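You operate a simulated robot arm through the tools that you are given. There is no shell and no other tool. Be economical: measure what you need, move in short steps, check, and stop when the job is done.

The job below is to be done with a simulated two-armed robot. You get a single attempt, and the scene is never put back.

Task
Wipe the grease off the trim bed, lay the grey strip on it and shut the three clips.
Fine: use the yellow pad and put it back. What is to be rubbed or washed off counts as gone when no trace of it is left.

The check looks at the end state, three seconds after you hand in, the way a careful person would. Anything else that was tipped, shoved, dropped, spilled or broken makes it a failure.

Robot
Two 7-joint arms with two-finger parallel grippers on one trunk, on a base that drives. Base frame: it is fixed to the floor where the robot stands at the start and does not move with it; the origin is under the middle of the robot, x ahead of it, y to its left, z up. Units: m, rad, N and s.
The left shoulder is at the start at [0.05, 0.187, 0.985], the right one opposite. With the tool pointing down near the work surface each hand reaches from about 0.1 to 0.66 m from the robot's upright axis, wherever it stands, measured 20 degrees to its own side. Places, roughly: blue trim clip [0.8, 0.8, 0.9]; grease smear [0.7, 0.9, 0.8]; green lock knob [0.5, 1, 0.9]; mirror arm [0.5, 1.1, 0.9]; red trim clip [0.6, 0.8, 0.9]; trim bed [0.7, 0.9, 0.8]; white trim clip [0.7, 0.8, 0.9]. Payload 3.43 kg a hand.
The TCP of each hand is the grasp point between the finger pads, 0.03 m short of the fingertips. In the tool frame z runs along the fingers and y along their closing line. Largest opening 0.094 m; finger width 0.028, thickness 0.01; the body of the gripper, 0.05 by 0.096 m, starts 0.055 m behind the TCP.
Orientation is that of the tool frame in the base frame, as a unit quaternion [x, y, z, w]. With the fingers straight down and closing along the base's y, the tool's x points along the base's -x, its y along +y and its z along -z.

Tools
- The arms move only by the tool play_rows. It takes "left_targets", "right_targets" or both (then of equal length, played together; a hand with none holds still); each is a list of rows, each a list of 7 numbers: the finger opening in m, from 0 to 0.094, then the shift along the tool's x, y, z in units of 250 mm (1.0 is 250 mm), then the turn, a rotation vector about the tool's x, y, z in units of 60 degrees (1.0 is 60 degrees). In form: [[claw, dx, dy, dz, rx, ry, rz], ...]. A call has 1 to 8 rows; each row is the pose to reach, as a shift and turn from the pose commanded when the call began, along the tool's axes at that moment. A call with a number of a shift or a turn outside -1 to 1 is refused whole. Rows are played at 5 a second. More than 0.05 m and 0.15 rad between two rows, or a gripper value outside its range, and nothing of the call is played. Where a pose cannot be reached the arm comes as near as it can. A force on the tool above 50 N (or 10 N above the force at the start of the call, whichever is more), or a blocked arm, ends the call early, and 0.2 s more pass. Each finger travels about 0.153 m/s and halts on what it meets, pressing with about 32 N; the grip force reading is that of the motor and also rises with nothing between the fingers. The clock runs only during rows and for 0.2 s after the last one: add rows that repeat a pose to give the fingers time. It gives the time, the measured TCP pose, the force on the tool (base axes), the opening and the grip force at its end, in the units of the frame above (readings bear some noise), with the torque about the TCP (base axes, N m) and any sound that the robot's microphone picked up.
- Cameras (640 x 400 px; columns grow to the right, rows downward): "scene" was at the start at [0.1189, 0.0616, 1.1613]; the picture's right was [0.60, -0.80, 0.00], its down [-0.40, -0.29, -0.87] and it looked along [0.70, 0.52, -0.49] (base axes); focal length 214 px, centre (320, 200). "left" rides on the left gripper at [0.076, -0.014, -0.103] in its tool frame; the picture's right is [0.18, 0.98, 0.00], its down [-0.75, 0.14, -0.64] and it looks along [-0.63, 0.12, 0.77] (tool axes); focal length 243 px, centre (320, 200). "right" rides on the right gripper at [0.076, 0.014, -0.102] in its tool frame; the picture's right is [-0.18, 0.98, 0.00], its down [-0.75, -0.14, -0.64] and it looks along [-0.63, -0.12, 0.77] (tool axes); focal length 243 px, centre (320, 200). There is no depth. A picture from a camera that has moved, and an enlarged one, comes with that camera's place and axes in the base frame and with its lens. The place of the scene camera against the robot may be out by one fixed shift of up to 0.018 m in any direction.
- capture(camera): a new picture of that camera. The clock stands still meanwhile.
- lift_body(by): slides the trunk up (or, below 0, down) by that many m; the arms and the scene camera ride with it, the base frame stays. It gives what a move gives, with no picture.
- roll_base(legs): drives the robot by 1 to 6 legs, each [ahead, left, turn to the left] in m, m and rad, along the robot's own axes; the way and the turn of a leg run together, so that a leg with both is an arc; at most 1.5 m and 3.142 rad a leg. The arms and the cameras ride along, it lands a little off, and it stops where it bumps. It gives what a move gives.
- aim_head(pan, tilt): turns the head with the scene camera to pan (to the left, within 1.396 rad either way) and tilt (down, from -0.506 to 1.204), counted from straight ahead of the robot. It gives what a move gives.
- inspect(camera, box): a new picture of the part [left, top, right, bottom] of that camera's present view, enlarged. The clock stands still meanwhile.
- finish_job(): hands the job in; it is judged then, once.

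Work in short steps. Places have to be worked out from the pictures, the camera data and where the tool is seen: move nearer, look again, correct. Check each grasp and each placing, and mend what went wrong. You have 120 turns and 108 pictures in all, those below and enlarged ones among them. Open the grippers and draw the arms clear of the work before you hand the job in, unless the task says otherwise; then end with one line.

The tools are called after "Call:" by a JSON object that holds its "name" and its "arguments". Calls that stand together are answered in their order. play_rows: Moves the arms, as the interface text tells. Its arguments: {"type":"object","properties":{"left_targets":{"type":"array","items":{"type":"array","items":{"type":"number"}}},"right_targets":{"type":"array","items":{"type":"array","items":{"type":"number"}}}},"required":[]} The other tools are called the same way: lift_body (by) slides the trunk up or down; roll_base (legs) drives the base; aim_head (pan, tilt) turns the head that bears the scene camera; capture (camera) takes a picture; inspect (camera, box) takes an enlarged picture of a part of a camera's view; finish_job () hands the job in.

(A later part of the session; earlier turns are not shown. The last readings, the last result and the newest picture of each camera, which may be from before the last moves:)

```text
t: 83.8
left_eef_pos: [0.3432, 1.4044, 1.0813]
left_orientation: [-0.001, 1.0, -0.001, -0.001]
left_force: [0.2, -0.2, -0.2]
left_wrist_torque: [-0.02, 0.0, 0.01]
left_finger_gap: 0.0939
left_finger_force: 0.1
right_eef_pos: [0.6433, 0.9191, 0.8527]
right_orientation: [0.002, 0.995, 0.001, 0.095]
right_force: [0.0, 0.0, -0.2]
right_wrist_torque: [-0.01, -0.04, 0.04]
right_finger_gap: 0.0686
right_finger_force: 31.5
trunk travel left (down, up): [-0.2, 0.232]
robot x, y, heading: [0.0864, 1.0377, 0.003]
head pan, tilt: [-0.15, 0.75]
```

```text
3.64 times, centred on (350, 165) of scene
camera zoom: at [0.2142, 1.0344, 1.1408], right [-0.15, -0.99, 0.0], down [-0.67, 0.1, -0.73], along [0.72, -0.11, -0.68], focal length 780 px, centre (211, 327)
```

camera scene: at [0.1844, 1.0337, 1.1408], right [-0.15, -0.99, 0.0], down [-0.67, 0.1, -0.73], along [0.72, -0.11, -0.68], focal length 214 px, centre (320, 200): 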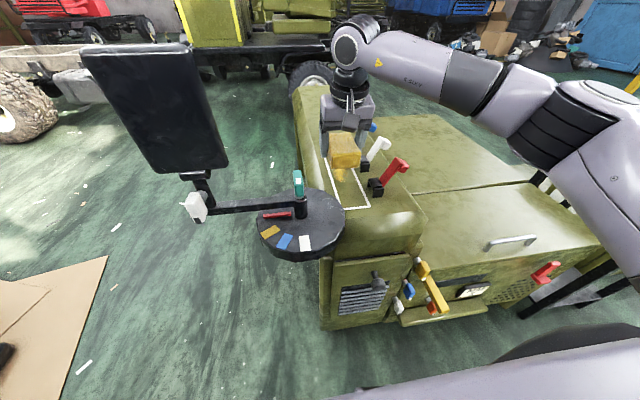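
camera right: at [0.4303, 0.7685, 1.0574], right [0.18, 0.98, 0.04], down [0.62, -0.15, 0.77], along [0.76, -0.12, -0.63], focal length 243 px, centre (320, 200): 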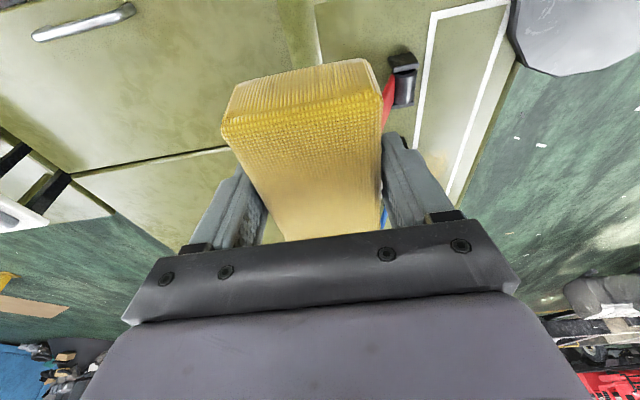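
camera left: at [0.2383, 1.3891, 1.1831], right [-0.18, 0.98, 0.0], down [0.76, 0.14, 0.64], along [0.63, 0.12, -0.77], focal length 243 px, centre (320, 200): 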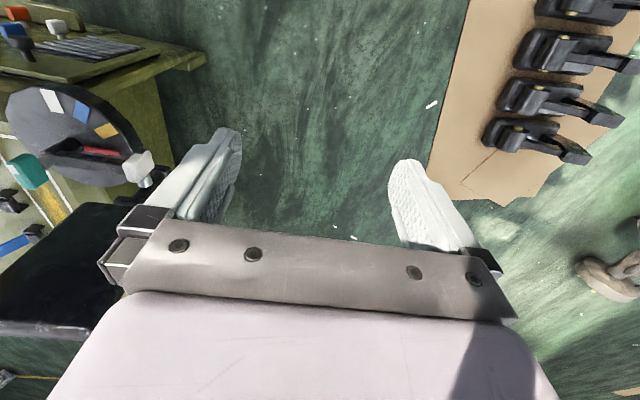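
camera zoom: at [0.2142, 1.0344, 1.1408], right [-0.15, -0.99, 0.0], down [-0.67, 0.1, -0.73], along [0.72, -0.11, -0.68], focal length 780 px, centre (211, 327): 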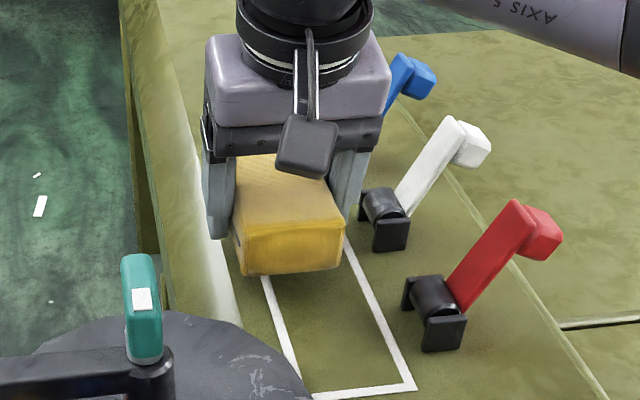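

Over a clean area, I'll lower to tip contact level, open part way, raise 10 mm, and regrip.

Call:
{"name": "play_rows", "arguments": {"right_targets": [[0.03, 0.007, 0, 0.04, 0, 0, 0], [0.03, 0.0146, 0, 0.0754, 0, 0, 0], [0.082, 0.0146, 0, 0.0754, 0, 0, 0], [0.082, 0.0146, 0, 0.0754, 0, 0, 0], [0.082, 0.007, 0, 0.036, 0, 0, 0], [0.03, 0.007, 0, 0.036, 0, 0, 0], [0.03, 0.007, 0, 0.036, 0, 0, 0]]}}

Call:
{"name": "inspect", "arguments": {"camera": "scene", "box": [290, 110, 410, 220]}}

```text
t: 85.4
left_eef_pos: [0.3434, 1.4031, 1.0814]
left_orientation: [-0.002, 1.0, -0.001, -0.001]
left_force: [-1.0, 0.7, -0.7]
left_wrist_torque: [0.01, 0.01, 0.02]
left_finger_gap: 0.0939
left_finger_force: 0.0
right_eef_pos: [0.6409, 0.9205, 0.8472]
right_orientation: [0.001, 0.995, 0.001, 0.096]
right_force: [-0.7, 0.7, 3.7]
right_wrist_torque: [-0.14, 0.13, -0.03]
right_finger_gap: 0.0653
right_finger_force: 31.6
trunk travel left (down, up): [-0.2, 0.232]
robot x, y, heading: [0.0891, 1.0397, 0.006]
head pan, tilt: [-0.15, 0.75]
```

```text
3.64 times, centred on (350, 165) of scene
camera zoom: at [0.2137, 1.0345, 1.1409], right [-0.15, -0.99, 0.0], down [-0.67, 0.1, -0.73], along [0.72, -0.11, -0.68], focal length 780 px, centre (211, 327)
```

zoom: 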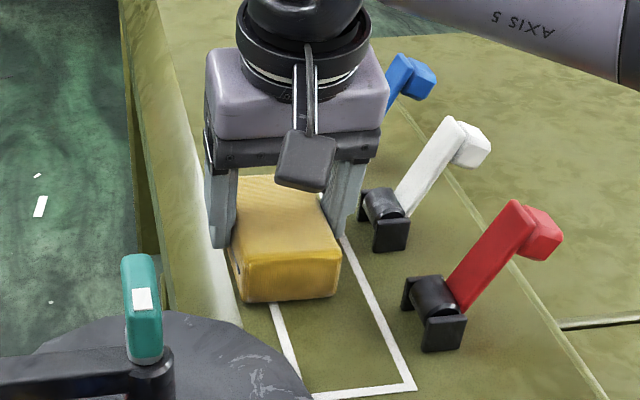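

The pad is regripped about 14 mm proud of the tips and touching at 4 N. I'll press slightly and stroke forward through the patch.

Call:
{"name": "play_rows", "arguments": {"right_targets": [[0.03, 0.001, -0.03, 0.004, 0, 0, 0], [0.03, -0.06, -0.068, 0.015, 0, 0, 0], [0.03, -0.12, -0.068, 0.026, 0, 0, 0], [0.03, -0.18, -0.068, 0.038, 0, 0, 0], [0.03, -0.24, -0.068, 0.05, 0, 0, 0], [0.03, -0.3, -0.068, 0.062, 0, 0, 0], [0.03, -0.35, -0.068, 0.072, 0, 0, 0]]}}

```text
t: 87.0
left_eef_pos: [0.3408, 1.4027, 1.0807]
left_orientation: [-0.001, 1.0, -0.001, 0.0]
left_force: [0.8, 0.2, -0.7]
left_wrist_torque: [0.02, 0.0, 0.0]
left_finger_gap: 0.094
left_finger_force: 0.0
right_eef_pos: [0.7303, 0.9016, 0.8462]
right_orientation: [0.001, 0.995, 0.0, 0.097]
right_force: [-5.6, 1.4, 11.3]
right_wrist_torque: [0.01, 0.34, -0.15]
right_finger_gap: 0.064
right_finger_force: 32.1
trunk travel left (down, up): [-0.2, 0.232]
robot x, y, heading: [0.0849, 1.0384, -0.001]
head pan, tilt: [-0.15, 0.75]
```

The torque is now centred, so the pad itself is rubbing. Two more strokes.

Call:
{"name": "play_rows", "arguments": {"right_targets": [[0.03, 0.07, 0, -0.014, 0, 0, 0], [0.03, 0.14, 0, -0.028, 0, 0, 0], [0.03, 0.21, 0, -0.042, 0, 0, 0], [0.03, 0.28, 0, -0.056, 0, 0, 0], [0.03, 0.34, 0, -0.068, 0, 0, 0], [0.03, 0.28, 0, -0.057, 0, 0, 0], [0.03, 0.22, 0, -0.046, 0, 0, 0], [0.03, 0.16, 0, -0.034, 0, 0, 0]]}}

Call:
{"name": "play_rows", "arguments": {"right_targets": [[0.03, -0.06, 0, 0.011, 0, 0, 0], [0.03, -0.12, 0, 0.022, 0, 0, 0], [0.03, -0.16, 0, 0.03, 0, 0, 0], [0.03, -0.09, 0, 0.016, 0, 0, 0], [0.03, -0.02, 0, 0.002, 0, 0, 0], [0.03, 0.05, 0, -0.011, 0, 0, 0], [0.03, 0.12, 0, -0.024, 0, 0, 0]]}}

```text
t: 88.8
left_eef_pos: [0.3417, 1.4024, 1.0802]
left_orientation: [-0.002, 1.0, 0.0, 0.0]
left_force: [0.4, -0.5, 0.1]
left_wrist_torque: [0.01, -0.01, 0.03]
left_finger_gap: 0.0939
left_finger_force: 0.1
right_eef_pos: [0.6883, 0.9027, 0.8459]
right_orientation: [0.001, 0.995, 0.0, 0.096]
right_force: [-4.7, 2.0, 11.2]
right_wrist_torque: [-0.04, 0.0, -0.12]
right_finger_gap: 0.0642
right_finger_force: 31.9
trunk travel left (down, up): [-0.2, 0.232]
robot x, y, heading: [0.0828, 1.0409, -0.002]
head pan, tilt: [-0.15, 0.75]
```

```text
t: 90.4
left_eef_pos: [0.3424, 1.4032, 1.082]
left_orientation: [-0.001, 1.0, 0.0, 0.0]
left_force: [0.5, 0.2, 0.2]
left_wrist_torque: [0.0, 0.0, 0.01]
left_finger_gap: 0.0939
left_finger_force: 0.1
right_eef_pos: [0.6592, 0.9031, 0.8456]
right_orientation: [0.002, 0.995, 0.001, 0.095]
right_force: [2.8, -0.3, 8.1]
right_wrist_torque: [-0.17, -0.12, 0.16]
right_finger_gap: 0.0644
right_finger_force: 31.7
trunk travel left (down, up): [-0.2, 0.232]
robot x, y, heading: [0.0839, 1.0377, 0.001]
head pan, tilt: [-0.15, 0.75]
```

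Now I'll lift and swing aside to look.

Call:
{"name": "play_rows", "arguments": {"right_targets": [[0.03, -0.036, 0, -0.185, 0, 0, 0], [0.03, -0.072, 0, -0.37, 0, 0, 0], [0.03, -0.107, 0, -0.554, 0, 0, 0], [0.03, -0.01, -0.12, -0.597, 0, 0, 0], [0.03, 0.088, -0.24, -0.641, 0, 0, 0], [0.03, 0.186, -0.36, -0.684, 0, 0, 0], [0.03, 0.283, -0.48, -0.728, 0, 0, 0], [0.03, 0.381, -0.6, -0.771, 0, 0, 0]]}}

Call:
{"name": "inspect", "arguments": {"camera": "scene", "box": [325, 110, 395, 210]}}

Call:
{"name": "capture", "arguments": {"camera": "scene"}}

```text
t: 92.2
left_eef_pos: [0.3435, 1.4039, 1.0807]
left_orientation: [-0.002, 1.0, -0.001, -0.001]
left_force: [0.4, 0.3, -0.2]
left_wrist_torque: [0.05, 0.02, 0.04]
left_finger_gap: 0.094
left_finger_force: 0.0
right_eef_pos: [0.5278, 0.7518, 1.0157]
right_orientation: [0.0, 0.995, 0.001, 0.095]
right_force: [-0.1, 0.2, -0.7]
right_wrist_torque: [-0.01, 0.02, 0.01]
right_finger_gap: 0.0641
right_finger_force: 32.7
trunk travel left (down, up): [-0.2, 0.232]
robot x, y, heading: [0.0832, 1.039, 0.001]
head pan, tilt: [-0.15, 0.75]
```

```text
4.00 times, centred on (360, 160) of scene
camera zoom: at [0.2138, 1.0342, 1.1408], right [-0.15, -0.99, 0.0], down [-0.67, 0.1, -0.73], along [0.72, -0.11, -0.68], focal length 858 px, centre (160, 360)
```

zoom: 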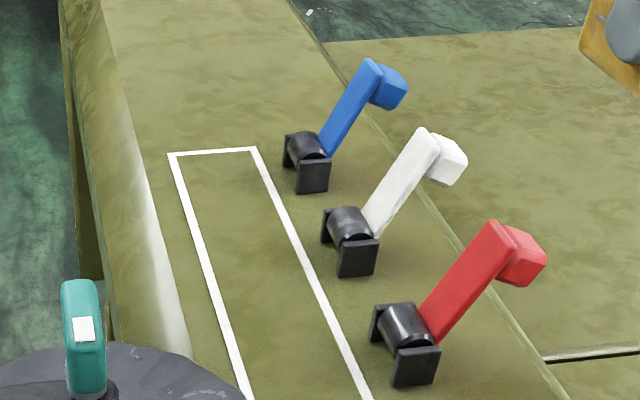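

```text
54 pictures are left
camera scene: at [0.2138, 1.0342, 1.1408], right [-0.15, -0.99, 0.0], down [-0.67, 0.1, -0.73], along [0.72, -0.11, -0.68], focal length 214 px, centre (320, 200)
```

scene: 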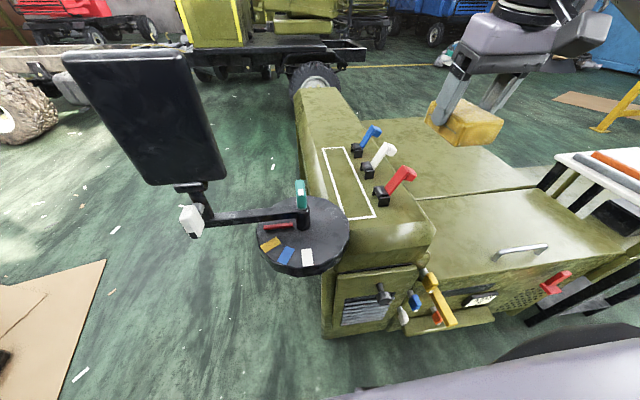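

The bed is clean. Next I'll bring the hand in a bit and drive back to the table to return the pad.

Call:
{"name": "play_rows", "arguments": {"right_targets": [[0.03, 0.05, 0.13, -0.02, 0, 0, 0], [0.03, 0.1, 0.26, -0.04, 0, 0, 0], [0.03, 0.15, 0.39, -0.06, 0, 0, 0]]}}

Call:
{"name": "roll_base", "arguments": {"legs": [[-0.083, 0, 0], [0, -1.094, 0], [0.07, 0, 0]]}}

Call:
{"name": "capture", "arguments": {"camera": "scene"}}

```text
t: 93.0
left_eef_pos: [0.3434, 1.404, 1.0798]
left_orientation: [-0.002, 1.0, -0.001, -0.001]
left_force: [-1.3, -0.4, 0.0]
left_wrist_torque: [0.0, -0.02, 0.04]
left_finger_gap: 0.0937
left_finger_force: 0.1
right_eef_pos: [0.4891, 0.8499, 1.0237]
right_orientation: [0.002, 0.996, 0.0, 0.095]
right_force: [0.4, -0.6, -0.1]
right_wrist_torque: [0.0, 0.0, 0.03]
right_finger_gap: 0.0644
right_finger_force: 32.0
trunk travel left (down, up): [-0.2, 0.232]
robot x, y, heading: [0.0861, 1.0399, -0.005]
head pan, tilt: [-0.15, 0.75]
```

```text
t: 104.2
left_eef_pos: [0.3312, 0.305, 1.0816]
left_orientation: [-0.002, 1.0, -0.001, 0.0]
left_force: [-0.5, 0.1, -0.3]
left_wrist_torque: [0.0, 0.01, 0.02]
left_finger_gap: 0.0941
left_finger_force: 0.0
right_eef_pos: [0.4801, -0.2478, 1.0233]
right_orientation: [0.001, 0.995, 0.001, 0.095]
right_force: [0.4, 0.3, -0.9]
right_wrist_torque: [0.0, -0.01, -0.02]
right_finger_gap: 0.0643
right_finger_force: 31.6
trunk travel left (down, up): [-0.2, 0.232]
robot x, y, heading: [0.0792, -0.0605, 0.005]
head pan, tilt: [-0.15, 0.75]
```

```text
53 pictures are left
camera scene: at [0.2043, -0.0644, 1.1407], right [-0.15, -0.99, 0.0], down [-0.68, 0.1, -0.73], along [0.72, -0.11, -0.68], focal length 214 px, centre (320, 200)
```

scene: 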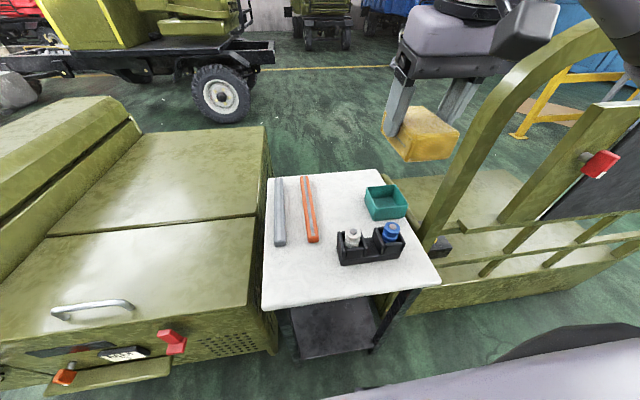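

I'm back at the table and its layout is unchanged. I'll carry the pad to above its old spot.

Call:
{"name": "play_rows", "arguments": {"right_targets": [[0.03, -0.15, 0.024, 0.08, 0, 0, 0], [0.03, -0.3, 0.048, 0.16, 0, 0, 0], [0.03, -0.45, 0.072, 0.24, 0, 0, 0], [0.03, -0.6, 0.096, 0.34, 0, 0, 0], [0.03, -0.72, 0.12, 0.46, 0, 0, 0], [0.03, -0.78, 0.144, 0.6, 0, 0, 0], [0.03, -0.8, 0.168, 0.73, 0, 0, 0], [0.03, -0.794, 0.168, 0.847, 0, 0, 0]]}}

Call:
{"name": "inspect", "arguments": {"camera": "scene", "box": [270, 110, 430, 250]}}

```text
t: 106.0
left_eef_pos: [0.3311, 0.3053, 1.08]
left_orientation: [-0.004, 1.0, -0.001, -0.001]
left_force: [0.0, -0.1, 0.5]
left_wrist_torque: [0.04, 0.0, 0.01]
left_finger_gap: 0.0941
left_finger_force: 0.1
right_eef_pos: [0.7154, -0.2057, 0.8525]
right_orientation: [0.0, 0.996, 0.001, 0.095]
right_force: [-0.2, 0.4, -0.8]
right_wrist_torque: [-0.03, 0.02, -0.02]
right_finger_gap: 0.0641
right_finger_force: 31.2
trunk travel left (down, up): [-0.2, 0.232]
robot x, y, heading: [0.0788, -0.0586, 0.003]
head pan, tilt: [-0.15, 0.75]
```

```text
2.86 times, centred on (350, 180) of scene
camera zoom: at [0.2041, -0.0645, 1.1408], right [-0.15, -0.99, 0.0], down [-0.67, 0.1, -0.73], along [0.72, -0.11, -0.68], focal length 613 px, centre (234, 257)
```

zoom: 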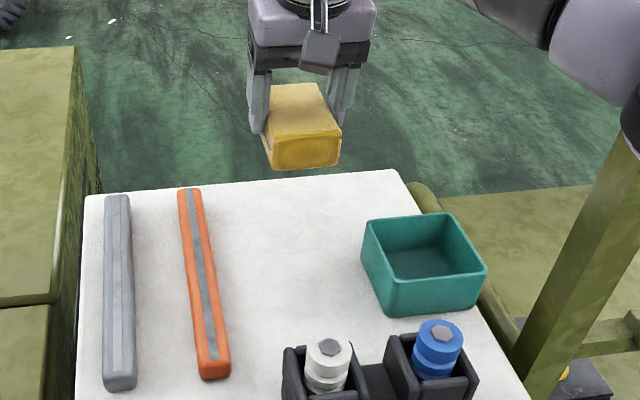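

It's positioned well. I'll lower to just above the table.

Call:
{"name": "play_rows", "arguments": {"right_targets": [[0.03, 0.026, 0, 0.135, 0, 0, 0], [0.03, 0.052, 0, 0.27, 0, 0, 0], [0.03, 0.078, 0, 0.4, 0, 0, 0], [0.03, 0.081, 0, 0.415, 0, 0, 0]]}}

Call:
{"name": "inspect", "arguments": {"camera": "scene", "box": [270, 130, 430, 250]}}

```text
t: 107.0
left_eef_pos: [0.3311, 0.3044, 1.0796]
left_orientation: [-0.003, 1.0, -0.001, -0.001]
left_force: [-0.5, -0.2, -0.2]
left_wrist_torque: [0.0, 0.01, -0.02]
left_finger_gap: 0.0943
left_finger_force: 0.0
right_eef_pos: [0.7136, -0.2063, 0.7491]
right_orientation: [0.0, 0.995, 0.001, 0.095]
right_force: [-0.3, 0.0, -0.1]
right_wrist_torque: [-0.01, 0.0, 0.01]
right_finger_gap: 0.0644
right_finger_force: 31.9
trunk travel left (down, up): [-0.2, 0.232]
robot x, y, heading: [0.0783, -0.0622, 0.002]
head pan, tilt: [-0.15, 0.75]
```

```text
3.33 times, centred on (350, 190) of scene
camera zoom: at [0.204, -0.0644, 1.1408], right [-0.15, -0.99, 0.0], down [-0.67, 0.1, -0.73], along [0.72, -0.11, -0.68], focal length 715 px, centre (220, 233)
```

zoom: 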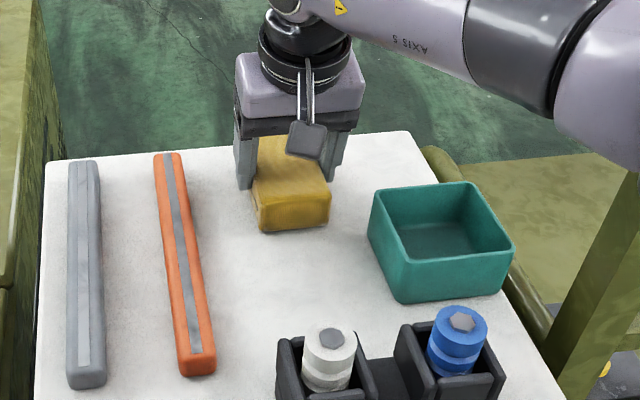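

Almost down. I'll shift 8 mm forward and lower in millimetre steps.

Call:
{"name": "play_rows", "arguments": {"right_targets": [[0.03, -0.03, 0, 0.006, 0, 0, 0], [0.03, -0.03, 0, 0.014, 0, 0, 0], [0.03, -0.03, 0, 0.022, 0, 0, 0]]}}

Call:
{"name": "play_rows", "arguments": {"right_targets": [[0.03, 0.001, 0, 0.006, 0, 0, 0], [0.03, 0.002, 0, 0.01, 0, 0, 0]]}}

```text
t: 107.8
left_eef_pos: [0.3305, 0.3053, 1.0816]
left_orientation: [-0.003, 1.0, -0.001, -0.001]
left_force: [-0.2, 0.9, 0.1]
left_wrist_torque: [0.04, -0.02, -0.01]
left_finger_gap: 0.0938
left_finger_force: 0.1
right_eef_pos: [0.7229, -0.2052, 0.7462]
right_orientation: [0.001, 0.995, 0.0, 0.097]
right_force: [-2.8, 0.0, 10.8]
right_wrist_torque: [-0.29, 0.51, -0.11]
right_finger_gap: 0.0642
right_finger_force: 32.1
trunk travel left (down, up): [-0.2, 0.232]
robot x, y, heading: [0.0762, -0.0602, 0.004]
head pan, tilt: [-0.15, 0.75]
```

```text
t: 108.4
left_eef_pos: [0.3288, 0.3058, 1.0819]
left_orientation: [-0.003, 1.0, -0.002, 0.001]
left_force: [-0.2, 0.8, -0.2]
left_wrist_torque: [-0.02, 0.0, 0.02]
left_finger_gap: 0.0939
left_finger_force: 0.2
right_eef_pos: [0.7228, -0.2043, 0.7468]
right_orientation: [0.0, 0.995, 0.001, 0.098]
right_force: [-4.0, -0.5, 25.6]
right_wrist_torque: [-0.37, 1.07, -0.03]
right_finger_gap: 0.0646
right_finger_force: 31.9
trunk travel left (down, up): [-0.2, 0.232]
robot x, y, heading: [0.0782, -0.055, 0.007]
head pan, tilt: [-0.15, 0.75]
```

The pad is on the table. I'll ease off, open and lift straight up.

Call:
{"name": "play_rows", "arguments": {"right_targets": [[0.03, -0.001, 0, -0.01, 0, 0, 0], [0.092, -0.001, 0, -0.01, 0, 0, 0], [0.092, -0.001, 0, -0.01, 0, 0, 0], [0.092, -0.02, 0, -0.12, 0, 0, 0], [0.092, -0.05, 0, -0.28, 0, 0, 0], [0.092, -0.09, 0, -0.46, 0, 0, 0]]}}

Call:
{"name": "inspect", "arguments": {"camera": "scene", "box": [270, 130, 430, 250]}}

Call:
{"name": "capture", "arguments": {"camera": "right"}}

```text
t: 109.8
left_eef_pos: [0.3312, 0.3052, 1.0811]
left_orientation: [-0.004, 1.0, 0.0, -0.001]
left_force: [0.0, 0.2, -0.6]
left_wrist_torque: [0.02, -0.01, 0.01]
left_finger_gap: 0.094
left_finger_force: 0.1
right_eef_pos: [0.7238, -0.2054, 0.8609]
right_orientation: [0.0, 0.995, 0.002, 0.096]
right_force: [1.1, 0.1, 0.0]
right_wrist_torque: [0.02, 0.01, 0.0]
right_finger_gap: 0.0921
right_finger_force: 0.1
trunk travel left (down, up): [-0.2, 0.232]
robot x, y, heading: [0.0761, -0.0612, 0.001]
head pan, tilt: [-0.15, 0.75]
```

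```text
3.33 times, centred on (350, 190) of scene
camera zoom: at [0.2037, -0.0643, 1.1407], right [-0.15, -0.99, 0.0], down [-0.67, 0.1, -0.73], along [0.72, -0.11, -0.68], focal length 715 px, centre (220, 233)
```

zoom: 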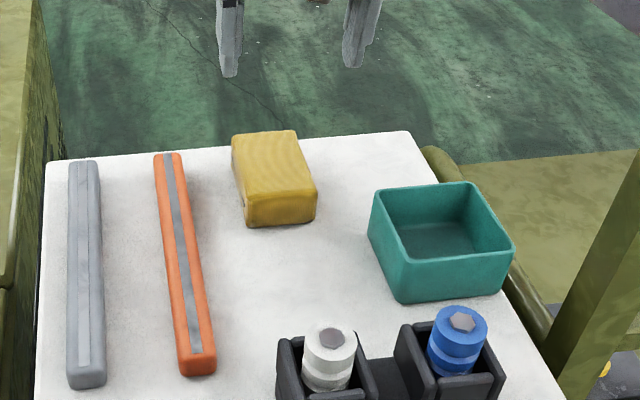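

```text
49 pictures are left
camera right: at [0.6291, -0.1926, 0.9469], right [0.18, 0.98, 0.04], down [0.62, -0.14, 0.77], along [0.77, -0.12, -0.63], focal length 243 px, centre (320, 200)
```

right: 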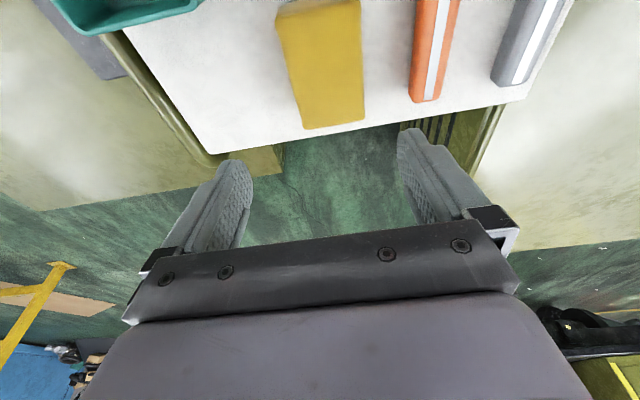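

The pad is back in its original place. The strip is centred near (0.65, −0.016) and runs along x from 0.525 to 0.775. I'll shift the base slightly back and left so the right arm reaches it comfortably.

Call:
{"name": "roll_base", "arguments": {"legs": [[-0.025, 0, 0], [0, 0.13, 0]]}}

Call:
{"name": "capture", "arguments": {"camera": "right"}}

```text
t: 112.0
left_eef_pos: [0.3058, 0.4335, 1.0805]
left_orientation: [-0.003, 1.0, 0.0, -0.001]
left_force: [0.8, -0.2, 0.5]
left_wrist_torque: [0.01, 0.0, 0.0]
left_finger_gap: 0.0938
left_finger_force: 0.0
right_eef_pos: [0.6999, -0.0787, 0.859]
right_orientation: [-0.001, 0.995, 0.0, 0.095]
right_force: [0.1, 0.2, 0.1]
right_wrist_torque: [-0.01, 0.0, 0.02]
right_finger_gap: 0.0922
right_finger_force: 0.0
trunk travel left (down, up): [-0.2, 0.232]
robot x, y, heading: [0.0468, 0.0698, 0.003]
head pan, tilt: [-0.15, 0.75]
```

```text
48 pictures are left
camera right: at [0.6037, -0.0645, 0.9463], right [0.18, 0.98, 0.04], down [0.62, -0.14, 0.77], along [0.76, -0.12, -0.63], focal length 243 px, centre (320, 200)
```

right: 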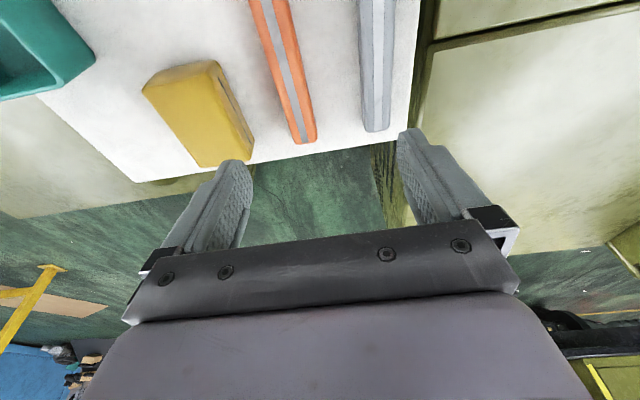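

The strip's far end is at x 0.774 and its axis at y≈−0.024. I'll go above its centre with a narrower opening.

Call:
{"name": "play_rows", "arguments": {"right_targets": [[0.07, 0.083, 0.073, 0.065, 0, 0, 0], [0.06, 0.166, 0.147, 0.13, 0, 0, 0], [0.06, 0.25, 0.22, 0.196, 0, 0, 0]]}}

Call:
{"name": "capture", "arguments": {"camera": "right"}}

Call:
{"name": "inspect", "arguments": {"camera": "scene", "box": [280, 110, 460, 250]}}

```text
t: 112.8
left_eef_pos: [0.3057, 0.4325, 1.0809]
left_orientation: [-0.003, 1.0, -0.001, -0.001]
left_force: [0.5, -0.5, -0.6]
left_wrist_torque: [-0.02, 0.02, 0.01]
left_finger_gap: 0.0938
left_finger_force: 0.0
right_eef_pos: [0.646, -0.0234, 0.7983]
right_orientation: [0.0, 0.995, 0.0, 0.096]
right_force: [0.3, 0.1, 0.7]
right_wrist_torque: [-0.03, 0.01, 0.0]
right_finger_gap: 0.0598
right_finger_force: 0.1
trunk travel left (down, up): [-0.2, 0.232]
robot x, y, heading: [0.0521, 0.069, 0.007]
head pan, tilt: [-0.15, 0.75]
```

```text
47 pictures are left
camera right: at [0.5506, -0.0094, 0.8856], right [0.18, 0.98, 0.04], down [0.62, -0.14, 0.77], along [0.76, -0.12, -0.63], focal length 243 px, centre (320, 200)
```

right: 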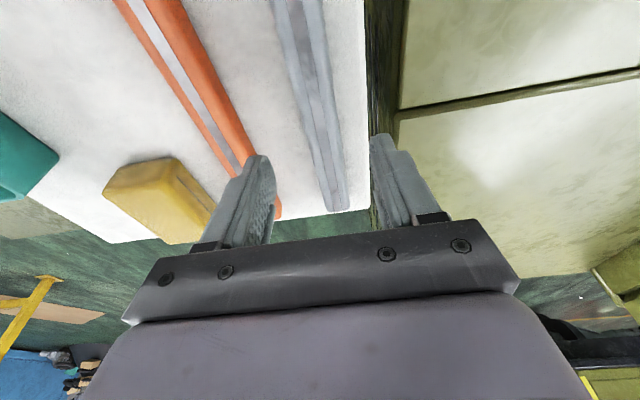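

```text
2.86 times, centred on (370, 180) of scene
camera zoom: at [0.1784, 0.0638, 1.1408], right [-0.15, -0.99, 0.0], down [-0.67, 0.1, -0.73], along [0.72, -0.11, -0.68], focal length 613 px, centre (177, 257)
```

zoom: 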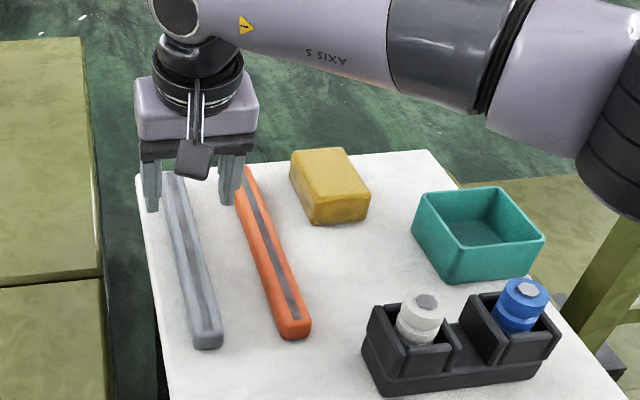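

Aligned: strip axis is at y≈−0.024 under the TCP, and the table is at z≈0.700. I'll lower to TCP z 0.738 and grip.

Call:
{"name": "play_rows", "arguments": {"right_targets": [[0.06, 0.02, -0.003, 0.1, 0, 0, 0], [0.06, 0.035, -0.003, 0.18, 0, 0, 0], [0.06, 0.0456, -0.003, 0.2357, 0, 0, 0], [0.02, 0.0456, -0.003, 0.2357, 0, 0, 0], [0.01, 0.0456, -0.003, 0.2357, 0, 0, 0], [0.01, 0.0456, -0.003, 0.2357, 0, 0, 0]]}}

Call:
{"name": "inspect", "arguments": {"camera": "scene", "box": [280, 110, 460, 250]}}

```text
t: 114.2
left_eef_pos: [0.3065, 0.4345, 1.081]
left_orientation: [-0.003, 1.0, 0.0, 0.0]
left_force: [0.0, 0.1, 0.2]
left_wrist_torque: [0.02, 0.02, -0.01]
left_finger_gap: 0.0938
left_finger_force: 0.1
right_eef_pos: [0.6468, -0.0231, 0.7403]
right_orientation: [0.0, 0.995, 0.001, 0.095]
right_force: [0.6, 1.1, -0.5]
right_wrist_torque: [-0.03, -0.12, 0.02]
right_finger_gap: 0.0272
right_finger_force: 31.5
trunk travel left (down, up): [-0.2, 0.232]
robot x, y, heading: [0.0491, 0.0674, 0.008]
head pan, tilt: [-0.15, 0.75]
```

```text
2.86 times, centred on (370, 180) of scene
camera zoom: at [0.1785, 0.0638, 1.1407], right [-0.15, -0.99, 0.0], down [-0.67, 0.1, -0.73], along [0.72, -0.11, -0.68], focal length 613 px, centre (177, 257)
```

zoom: 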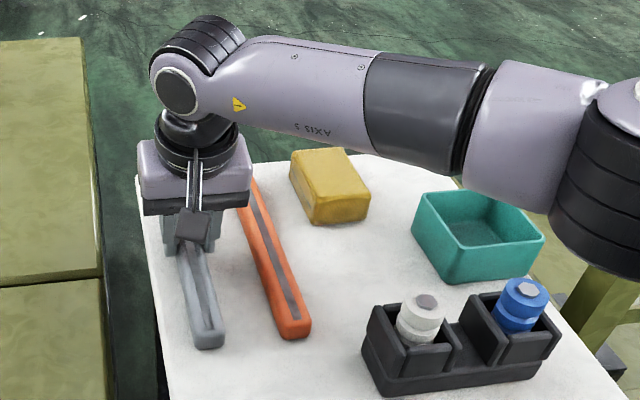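

The strip is gripped at 27 mm. I'll lift and retract for the drive.

Call:
{"name": "play_rows", "arguments": {"right_targets": [[0.01, -0.03, 0, -0.157, 0, 0, 0], [0.01, -0.06, 0, -0.314, 0, 0, 0], [0.01, -0.091, 0, -0.471, 0, 0, 0], [0.01, -0.122, 0, -0.629, 0, 0, 0], [0.01, -0.152, 0, -0.786, 0, 0, 0], [0.01, -0.03, 0, -0.85, 0, 0, 0], [0.01, 0.09, 0, -0.915, 0, 0, 0], [0.01, 0.218, 0, -0.98, 0, 0, 0]]}}

Call:
{"name": "capture", "arguments": {"camera": "scene"}}

```text
t: 116.0
left_eef_pos: [0.3063, 0.4327, 1.081]
left_orientation: [-0.003, 1.0, -0.001, -0.001]
left_force: [-0.1, 0.0, 0.4]
left_wrist_torque: [-0.01, -0.01, -0.02]
left_finger_gap: 0.094
left_finger_force: 0.1
right_eef_pos: [0.5462, -0.0233, 0.9712]
right_orientation: [0.001, 0.995, 0.001, 0.096]
right_force: [-0.7, 0.2, -1.6]
right_wrist_torque: [-0.01, 0.0, 0.03]
right_finger_gap: 0.0276
right_finger_force: 31.7
trunk travel left (down, up): [-0.2, 0.232]
robot x, y, heading: [0.0506, 0.0665, 0.009]
head pan, tilt: [-0.15, 0.75]
```

```text
44 pictures are left
camera scene: at [0.1784, 0.0637, 1.1408], right [-0.15, -0.99, 0.0], down [-0.67, 0.1, -0.73], along [0.72, -0.11, -0.68], focal length 214 px, centre (320, 200)
```

scene: 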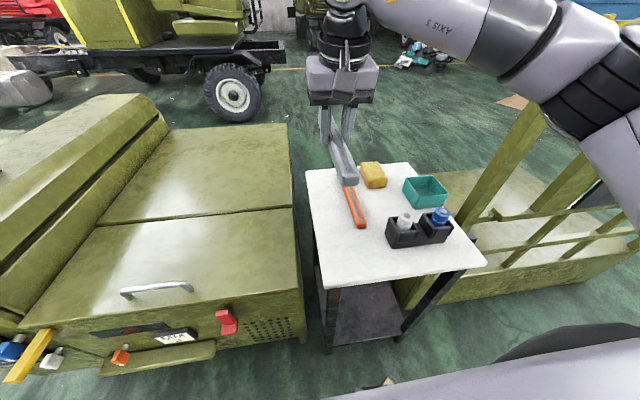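

The strip hangs straight. I'll raise it a little and shift right so it passes clear of the clips and knob, then drive to the bed.

Call:
{"name": "play_rows", "arguments": {"right_targets": [[0.01, -0.012, -0.15, -0.08, 0, 0, 0], [0.01, -0.023, -0.3, -0.16, 0, 0, 0]]}}

Call:
{"name": "roll_base", "arguments": {"legs": [[-0.05, 0, -0.009], [0, 0.973, 0], [0.083, 0, 0]]}}

Call:
{"name": "capture", "arguments": {"camera": "scene"}}

Call:
{"name": "capture", "arguments": {"camera": "right"}}

```text
t: 116.6
left_eef_pos: [0.3055, 0.4324, 1.0808]
left_orientation: [-0.004, 1.0, 0.0, -0.001]
left_force: [0.2, -0.6, 0.2]
left_wrist_torque: [0.0, -0.02, -0.01]
left_finger_gap: 0.0941
left_finger_force: 0.1
right_eef_pos: [0.5447, -0.1003, 1.0108]
right_orientation: [-0.001, 0.995, 0.0, 0.095]
right_force: [-0.5, 0.1, -2.3]
right_wrist_torque: [0.01, 0.01, 0.01]
right_finger_gap: 0.0274
right_finger_force: 31.9
trunk travel left (down, up): [-0.2, 0.232]
robot x, y, heading: [0.0508, 0.0689, 0.005]
head pan, tilt: [-0.15, 0.75]
```

```text
t: 126.7
left_eef_pos: [0.3521, 1.4004, 1.0823]
left_orientation: [0.004, 1.0, -0.001, -0.001]
left_force: [-0.2, 0.3, -0.2]
left_wrist_torque: [0.02, 0.02, -0.02]
left_finger_gap: 0.0943
left_finger_force: 0.2
right_eef_pos: [0.5833, 0.8634, 1.0092]
right_orientation: [0.008, 0.995, 0.0, 0.095]
right_force: [0.6, -0.6, -1.9]
right_wrist_torque: [-0.02, 0.01, 0.02]
right_finger_gap: 0.0273
right_finger_force: 31.9
trunk travel left (down, up): [-0.2, 0.232]
robot x, y, heading: [0.0926, 1.0426, -0.01]
head pan, tilt: [-0.15, 0.75]
```

```text
43 pictures are left
camera scene: at [0.219, 1.0328, 1.1407], right [-0.16, -0.99, 0.0], down [-0.67, 0.11, -0.73], along [0.72, -0.12, -0.68], focal length 214 px, centre (320, 200)
```

scene: 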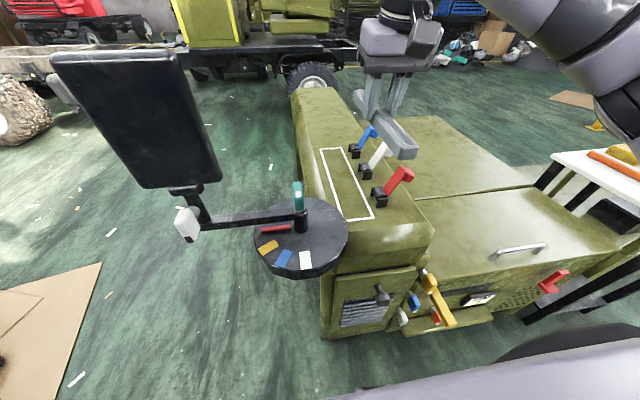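

```text
42 pictures are left
camera right: at [0.4873, 0.8788, 1.0967], right [0.2, 0.98, 0.04], down [0.62, -0.15, 0.77], along [0.76, -0.13, -0.63], focal length 243 px, centre (320, 200)
```

right: 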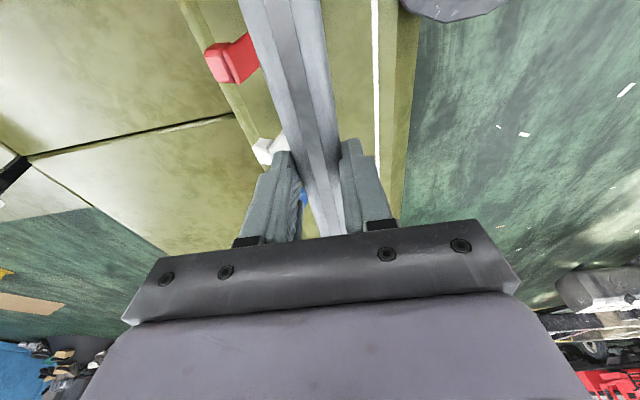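

I'm at the bed. I'll correct the small yaw and come over the bed's centre (0.657, 0.899) at z≈0.90.

Call:
{"name": "play_rows", "arguments": {"right_targets": [[0.01, -0.07, 0.06, 0.04, 0, 0, -0.007], [0.01, -0.14, 0.12, 0.09, 0, 0, -0.015], [0.01, -0.208, 0.142, 0.2, 0, 0, -0.015], [0.01, -0.22, 0.142, 0.34, 0, 0, -0.015], [0.01, -0.208, 0.142, 0.484, 0, 0, -0.015]]}}

Call:
{"name": "capture", "arguments": {"camera": "right"}}

Call:
{"name": "inspect", "arguments": {"camera": "scene", "box": [290, 90, 430, 230]}}

```text
t: 127.9
left_eef_pos: [0.3534, 1.3996, 1.0808]
left_orientation: [0.004, 1.0, -0.001, -0.002]
left_force: [0.9, 0.4, 0.4]
left_wrist_torque: [0.0, 0.01, 0.01]
left_finger_gap: 0.0942
left_finger_force: 0.1
right_eef_pos: [0.6582, 0.8983, 0.9018]
right_orientation: [0.0, 0.995, -0.001, 0.096]
right_force: [0.3, 0.1, -1.4]
right_wrist_torque: [-0.01, -0.02, 0.01]
right_finger_gap: 0.0276
right_finger_force: 32.1
trunk travel left (down, up): [-0.2, 0.232]
robot x, y, heading: [0.0914, 1.0403, -0.01]
head pan, tilt: [-0.15, 0.75]
```

```text
41 pictures are left
camera right: at [0.5606, 0.9118, 0.9879], right [0.18, 0.98, 0.03], down [0.62, -0.14, 0.77], along [0.76, -0.12, -0.63], focal length 243 px, centre (320, 200)
```

right: 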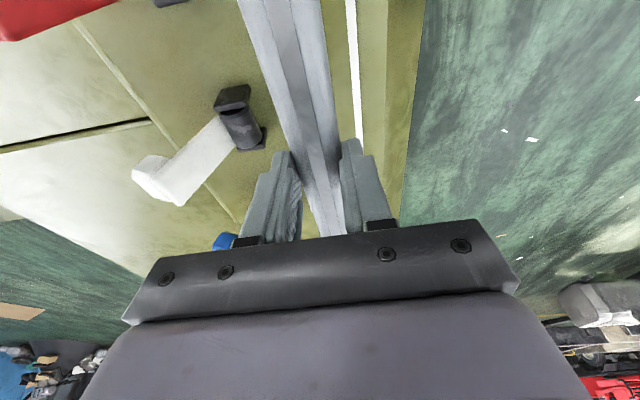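

```text
2.86 times, centred on (360, 160) of scene
camera zoom: at [0.2188, 1.0327, 1.1408], right [-0.16, -0.99, 0.0], down [-0.67, 0.11, -0.73], along [0.72, -0.12, -0.68], focal length 613 px, centre (206, 314)
```

zoom: 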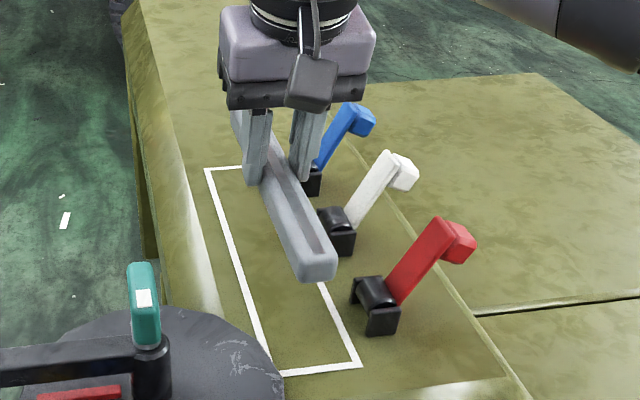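

Alignment is good: the strip is centred between the bed lines (0.867 and 0.930). I'll lower to about 2 mm above the bed.

Call:
{"name": "play_rows", "arguments": {"right_targets": [[0.01, 0.015, 0.002, 0.08, 0, 0, 0], [0.01, 0.03, 0.002, 0.16, 0, 0, 0], [0.01, 0.0448, 0.002, 0.232, 0, 0, 0]]}}

Call:
{"name": "inspect", "arguments": {"camera": "scene", "box": [290, 110, 410, 230]}}

```text
t: 128.7
left_eef_pos: [0.3518, 1.3994, 1.0811]
left_orientation: [0.004, 1.0, -0.001, 0.0]
left_force: [-0.1, -0.5, -0.4]
left_wrist_torque: [0.02, 0.01, 0.03]
left_finger_gap: 0.0941
left_finger_force: 0.2
right_eef_pos: [0.6553, 0.8987, 0.8416]
right_orientation: [-0.001, 0.995, -0.001, 0.095]
right_force: [-0.4, 0.5, -1.2]
right_wrist_torque: [-0.01, 0.03, 0.02]
right_finger_gap: 0.0273
right_finger_force: 32.0
trunk travel left (down, up): [-0.2, 0.232]
robot x, y, heading: [0.0906, 1.0351, -0.017]
head pan, tilt: [-0.15, 0.75]
```

```text
3.33 times, centred on (350, 170) of scene
camera zoom: at [0.2188, 1.0328, 1.1407], right [-0.16, -0.99, 0.0], down [-0.67, 0.11, -0.73], along [0.72, -0.12, -0.68], focal length 715 px, centre (220, 300)
```

zoom: 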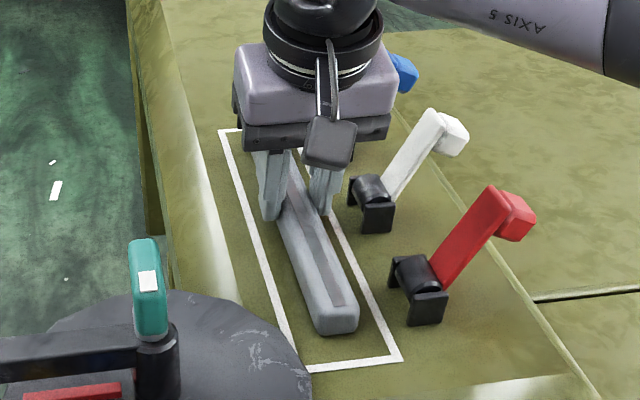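

It's well inside the outline. I'll lower to contact and release gently.

Call:
{"name": "play_rows", "arguments": {"right_targets": [[0.01, 0.001, 0, 0.004, 0, 0, 0], [0.01, 0.002, 0, 0.009, 0, 0, 0]]}}

```text
t: 129.3
left_eef_pos: [0.3518, 1.4014, 1.0802]
left_orientation: [0.003, 1.0, -0.001, -0.001]
left_force: [0.3, 1.0, -0.8]
left_wrist_torque: [-0.02, 0.0, 0.01]
left_finger_gap: 0.0939
left_finger_force: 0.1
right_eef_pos: [0.6561, 0.8985, 0.8395]
right_orientation: [-0.001, 0.995, -0.002, 0.095]
right_force: [0.1, 0.1, -2.4]
right_wrist_torque: [-0.01, -0.01, 0.01]
right_finger_gap: 0.0276
right_finger_force: 32.5
trunk travel left (down, up): [-0.2, 0.232]
robot x, y, heading: [0.0898, 1.0365, -0.012]
head pan, tilt: [-0.15, 0.75]
```

No contact yet. I'll go another 2 mm, open to 45 mm, then raise straight up.

Call:
{"name": "play_rows", "arguments": {"right_targets": [[0.01, 0.0008, 0, 0.004, 0, 0, 0], [0.01, 0.0015, 0, 0.008, 0, 0, 0], [0.01, 0.0015, 0, 0.008, 0, 0, 0]]}}

Call:
{"name": "play_rows", "arguments": {"right_targets": [[0.035, 0, 0, 0, 0, 0, 0], [0.046, 0, 0, 0, 0, 0, 0], [0.046, -0.02, 0, -0.1, 0, 0, 0], [0.046, -0.05, 0, -0.28, 0, 0, 0], [0.046, -0.09, 0, -0.46, 0, 0, 0]]}}

Call:
{"name": "inspect", "arguments": {"camera": "scene", "box": [290, 110, 410, 230]}}

Call:
{"name": "capture", "arguments": {"camera": "right"}}

```text
t: 130.1
left_eef_pos: [0.3511, 1.4005, 1.0822]
left_orientation: [0.004, 1.0, -0.001, -0.001]
left_force: [0.0, -0.3, -0.7]
left_wrist_torque: [-0.01, 0.01, 0.02]
left_finger_gap: 0.0939
left_finger_force: 0.0
right_eef_pos: [0.6559, 0.8983, 0.8402]
right_orientation: [-0.001, 0.995, -0.001, 0.096]
right_force: [1.1, -0.4, 6.0]
right_wrist_torque: [0.04, 0.89, 0.04]
right_finger_gap: 0.0274
right_finger_force: 32.5
trunk travel left (down, up): [-0.2, 0.232]
robot x, y, heading: [0.092, 1.0353, -0.014]
head pan, tilt: [-0.15, 0.75]
```

```text
t: 131.3
left_eef_pos: [0.3509, 1.4016, 1.0812]
left_orientation: [0.005, 1.0, -0.001, -0.001]
left_force: [0.6, 0.0, 0.1]
left_wrist_torque: [0.0, 0.0, -0.01]
left_finger_gap: 0.0943
left_finger_force: 0.1
right_eef_pos: [0.6566, 0.8991, 0.9573]
right_orientation: [0.0, 0.996, -0.001, 0.095]
right_force: [0.4, 0.5, 0.6]
right_wrist_torque: [0.0, 0.05, -0.01]
right_finger_gap: 0.0461
right_finger_force: 0.1
trunk travel left (down, up): [-0.2, 0.232]
robot x, y, heading: [0.0907, 1.0395, -0.013]
head pan, tilt: [-0.15, 0.75]
```

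```text
3.33 times, centred on (350, 170) of scene
camera zoom: at [0.2184, 1.033, 1.1407], right [-0.16, -0.99, 0.0], down [-0.67, 0.11, -0.73], along [0.72, -0.12, -0.68], focal length 715 px, centre (220, 300)
```

zoom: 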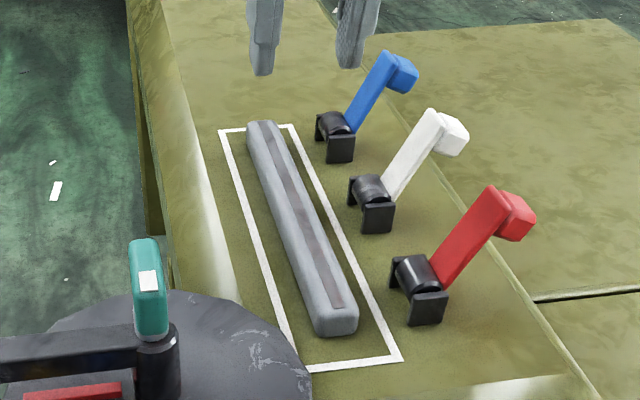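

```text
37 pictures are left
camera right: at [0.5615, 0.9132, 1.0431], right [0.18, 0.98, 0.03], down [0.62, -0.14, 0.77], along [0.76, -0.12, -0.63], focal length 243 px, centre (320, 200)
```

right: 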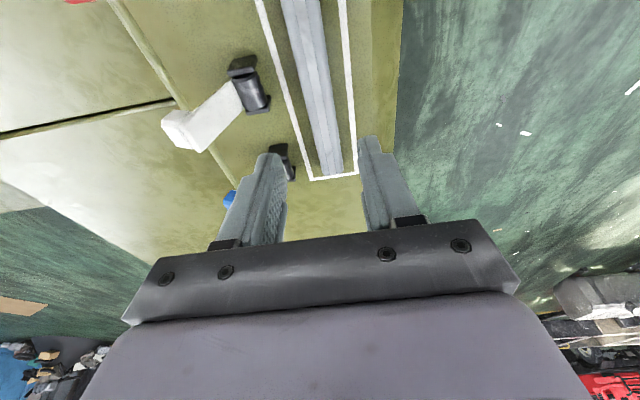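

The strip lies centred inside the outline. Now the clips: levers hinge at y≈0.84, z≈0.815, with knobs at about y 0.80, z 0.885 and x≈0.553, 0.655, 0.757. I'll close the fingers and go to the −y side of the red knob.

Call:
{"name": "play_rows", "arguments": {"right_targets": [[0.03, 0.137, 0, -0.065, 0, 0, 0], [0.015, 0.274, 0, -0.13, 0, 0, 0], [0, 0.411, 0, -0.194, 0, 0, 0], [0, 0.411, -0.19, -0.194, 0, 0, 0], [0, 0.411, -0.38, -0.194, 0, 0, 0], [0, 0.411, -0.576, -0.194, 0, 0, 0], [0, 0.445, -0.596, -0.017, 0, 0, 0], [0, 0.479, -0.596, 0.16, 0, 0, 0]]}}

Call:
{"name": "inspect", "arguments": {"camera": "scene", "box": [310, 90, 450, 230]}}

Call:
{"name": "capture", "arguments": {"camera": "right"}}

```text
t: 133.1
left_eef_pos: [0.3524, 1.4001, 1.0807]
left_orientation: [0.004, 1.0, -0.001, -0.001]
left_force: [0.5, 0.6, 0.4]
left_wrist_torque: [0.01, -0.01, -0.03]
left_finger_gap: 0.0941
left_finger_force: 0.1
right_eef_pos: [0.5457, 0.7494, 0.8938]
right_orientation: [-0.001, 0.995, -0.001, 0.095]
right_force: [0.1, -0.2, 0.6]
right_wrist_torque: [0.0, -0.02, 0.02]
right_finger_gap: 0.0001
right_finger_force: 31.9
trunk travel left (down, up): [-0.2, 0.232]
robot x, y, heading: [0.0915, 1.0393, -0.009]
head pan, tilt: [-0.15, 0.75]
```

```text
2.86 times, centred on (380, 160) of scene
camera zoom: at [0.2187, 1.0328, 1.1408], right [-0.16, -0.99, 0.0], down [-0.67, 0.11, -0.73], along [0.72, -0.12, -0.68], focal length 613 px, centre (149, 314)
```

zoom: 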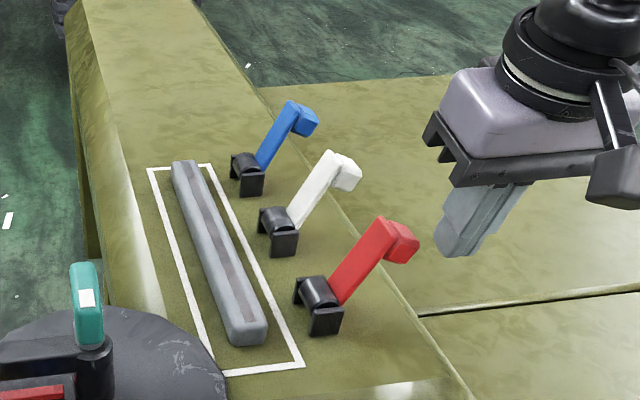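

```text
35 pictures are left
camera right: at [0.4499, 0.7634, 0.9796], right [0.18, 0.98, 0.03], down [0.62, -0.14, 0.77], along [0.77, -0.12, -0.63], focal length 243 px, centre (320, 200)
```

right: 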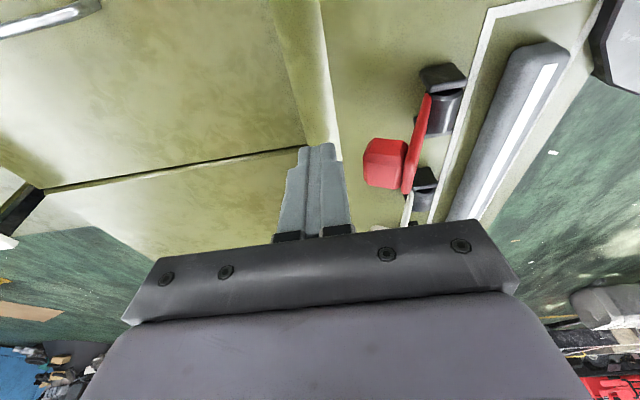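

Red knob is at (0.553, 0.787, 0.870), matching the finger's x. I'll lower the tips slightly and push in +y to swing the lever up and over.

Call:
{"name": "play_rows", "arguments": {"right_targets": [[0, 0.009, 0, 0.047, 0, 0, 0], [0, 0.009, 0.08, 0.047, 0, 0, 0], [0, 0.009, 0.16, 0.047, 0, 0, 0], [0, 0.009, 0.24, 0.047, 0, 0, 0], [0, 0.009, 0.31, 0.047, 0, 0, 0], [0, 0.009, 0.38, 0.047, 0, 0, 0], [0, 0.009, 0.45, 0.047, 0, 0, 0], [0, 0.009, 0.52, 0.047, 0, 0, 0]]}}

Call:
{"name": "inspect", "arguments": {"camera": "scene", "box": [310, 90, 450, 230]}}

```text
t: 133.8
left_eef_pos: [0.3542, 1.3995, 1.08]
left_orientation: [0.006, 1.0, -0.002, -0.001]
left_force: [-0.3, 0.4, 0.1]
left_wrist_torque: [0.01, 0.01, -0.01]
left_finger_gap: 0.0942
left_finger_force: 0.0
right_eef_pos: [0.5481, 0.7719, 0.8872]
right_orientation: [0.013, 0.995, -0.007, 0.102]
right_force: [-0.2, -5.3, 4.1]
right_wrist_torque: [-0.02, 0.05, 0.07]
right_finger_gap: 0.0
right_finger_force: 31.7
trunk travel left (down, up): [-0.2, 0.232]
robot x, y, heading: [0.0891, 1.0391, -0.008]
head pan, tilt: [-0.15, 0.75]
stopped in row 3 (right hand): the force on the tool passed its limit at 63 N (the readings are from after the stop); the commanded pose is now the measured one
```

```text
2.86 times, centred on (380, 160) of scene
camera zoom: at [0.2187, 1.0321, 1.1406], right [-0.16, -0.99, 0.0], down [-0.67, 0.11, -0.73], along [0.72, -0.12, -0.68], focal length 613 px, centre (149, 314)
```

zoom: 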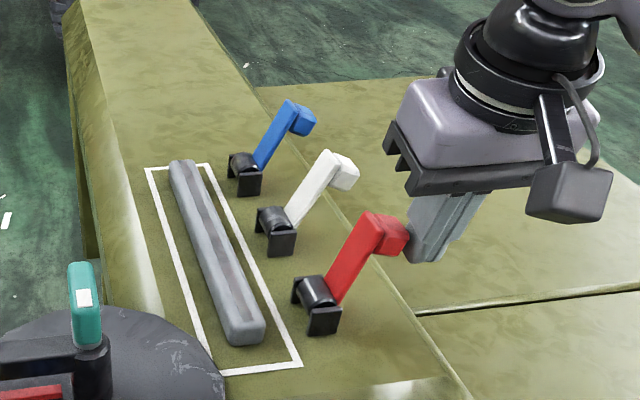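

Contact was made, but at this speed the force limit tripped. The lever moved slightly, so I'll push slowly with small rows.

Call:
{"name": "play_rows", "arguments": {"right_targets": [[0, 0, 0.02, 0, 0, 0, 0], [0, 0, 0.04, 0, 0, 0, 0], [0, 0, 0.06, 0, 0, 0, 0], [0, 0, 0.08, 0, 0, 0, 0], [0, 0, 0.1, 0, 0, 0, 0], [0, 0, 0.12, 0, 0, 0, 0], [0, 0, 0.14, 0, 0, 0, 0], [0, 0, 0.16, 0, 0, 0, 0]]}}

Call:
{"name": "inspect", "arguments": {"camera": "scene", "box": [310, 90, 450, 230]}}

```text
t: 134.9
left_eef_pos: [0.3512, 1.3968, 1.0806]
left_orientation: [0.007, 1.0, -0.001, 0.001]
left_force: [0.2, 0.1, -0.2]
left_wrist_torque: [0.0, -0.02, 0.0]
left_finger_gap: 0.0942
left_finger_force: 0.0
right_eef_pos: [0.5471, 0.7879, 0.8954]
right_orientation: [0.014, 0.994, -0.006, 0.111]
right_force: [-12.4, -5.7, 12.5]
right_wrist_torque: [0.14, 0.02, 0.15]
right_finger_gap: 0.0
right_finger_force: 31.3
trunk travel left (down, up): [-0.2, 0.232]
robot x, y, heading: [0.0886, 1.0402, -0.019]
head pan, tilt: [-0.15, 0.75]
stopped in row 5 (right hand): the force on the tool passed its limit at 52 N (the readings are from after the stop); the commanded pose is now the measured one
```

```text
2.86 times, centred on (380, 160) of scene
camera zoom: at [0.2162, 1.0314, 1.1407], right [-0.16, -0.99, 0.0], down [-0.67, 0.11, -0.73], along [0.72, -0.12, -0.68], focal length 613 px, centre (149, 314)
```

zoom: 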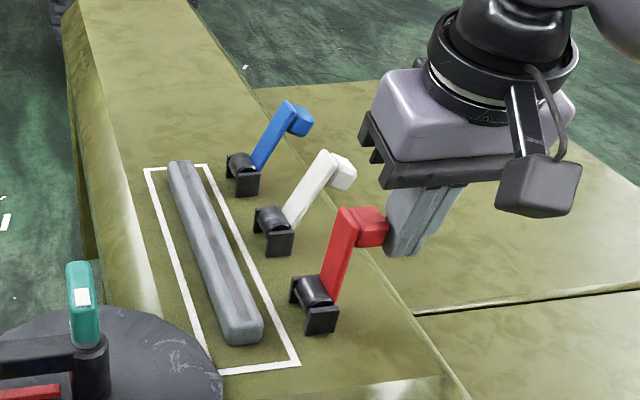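

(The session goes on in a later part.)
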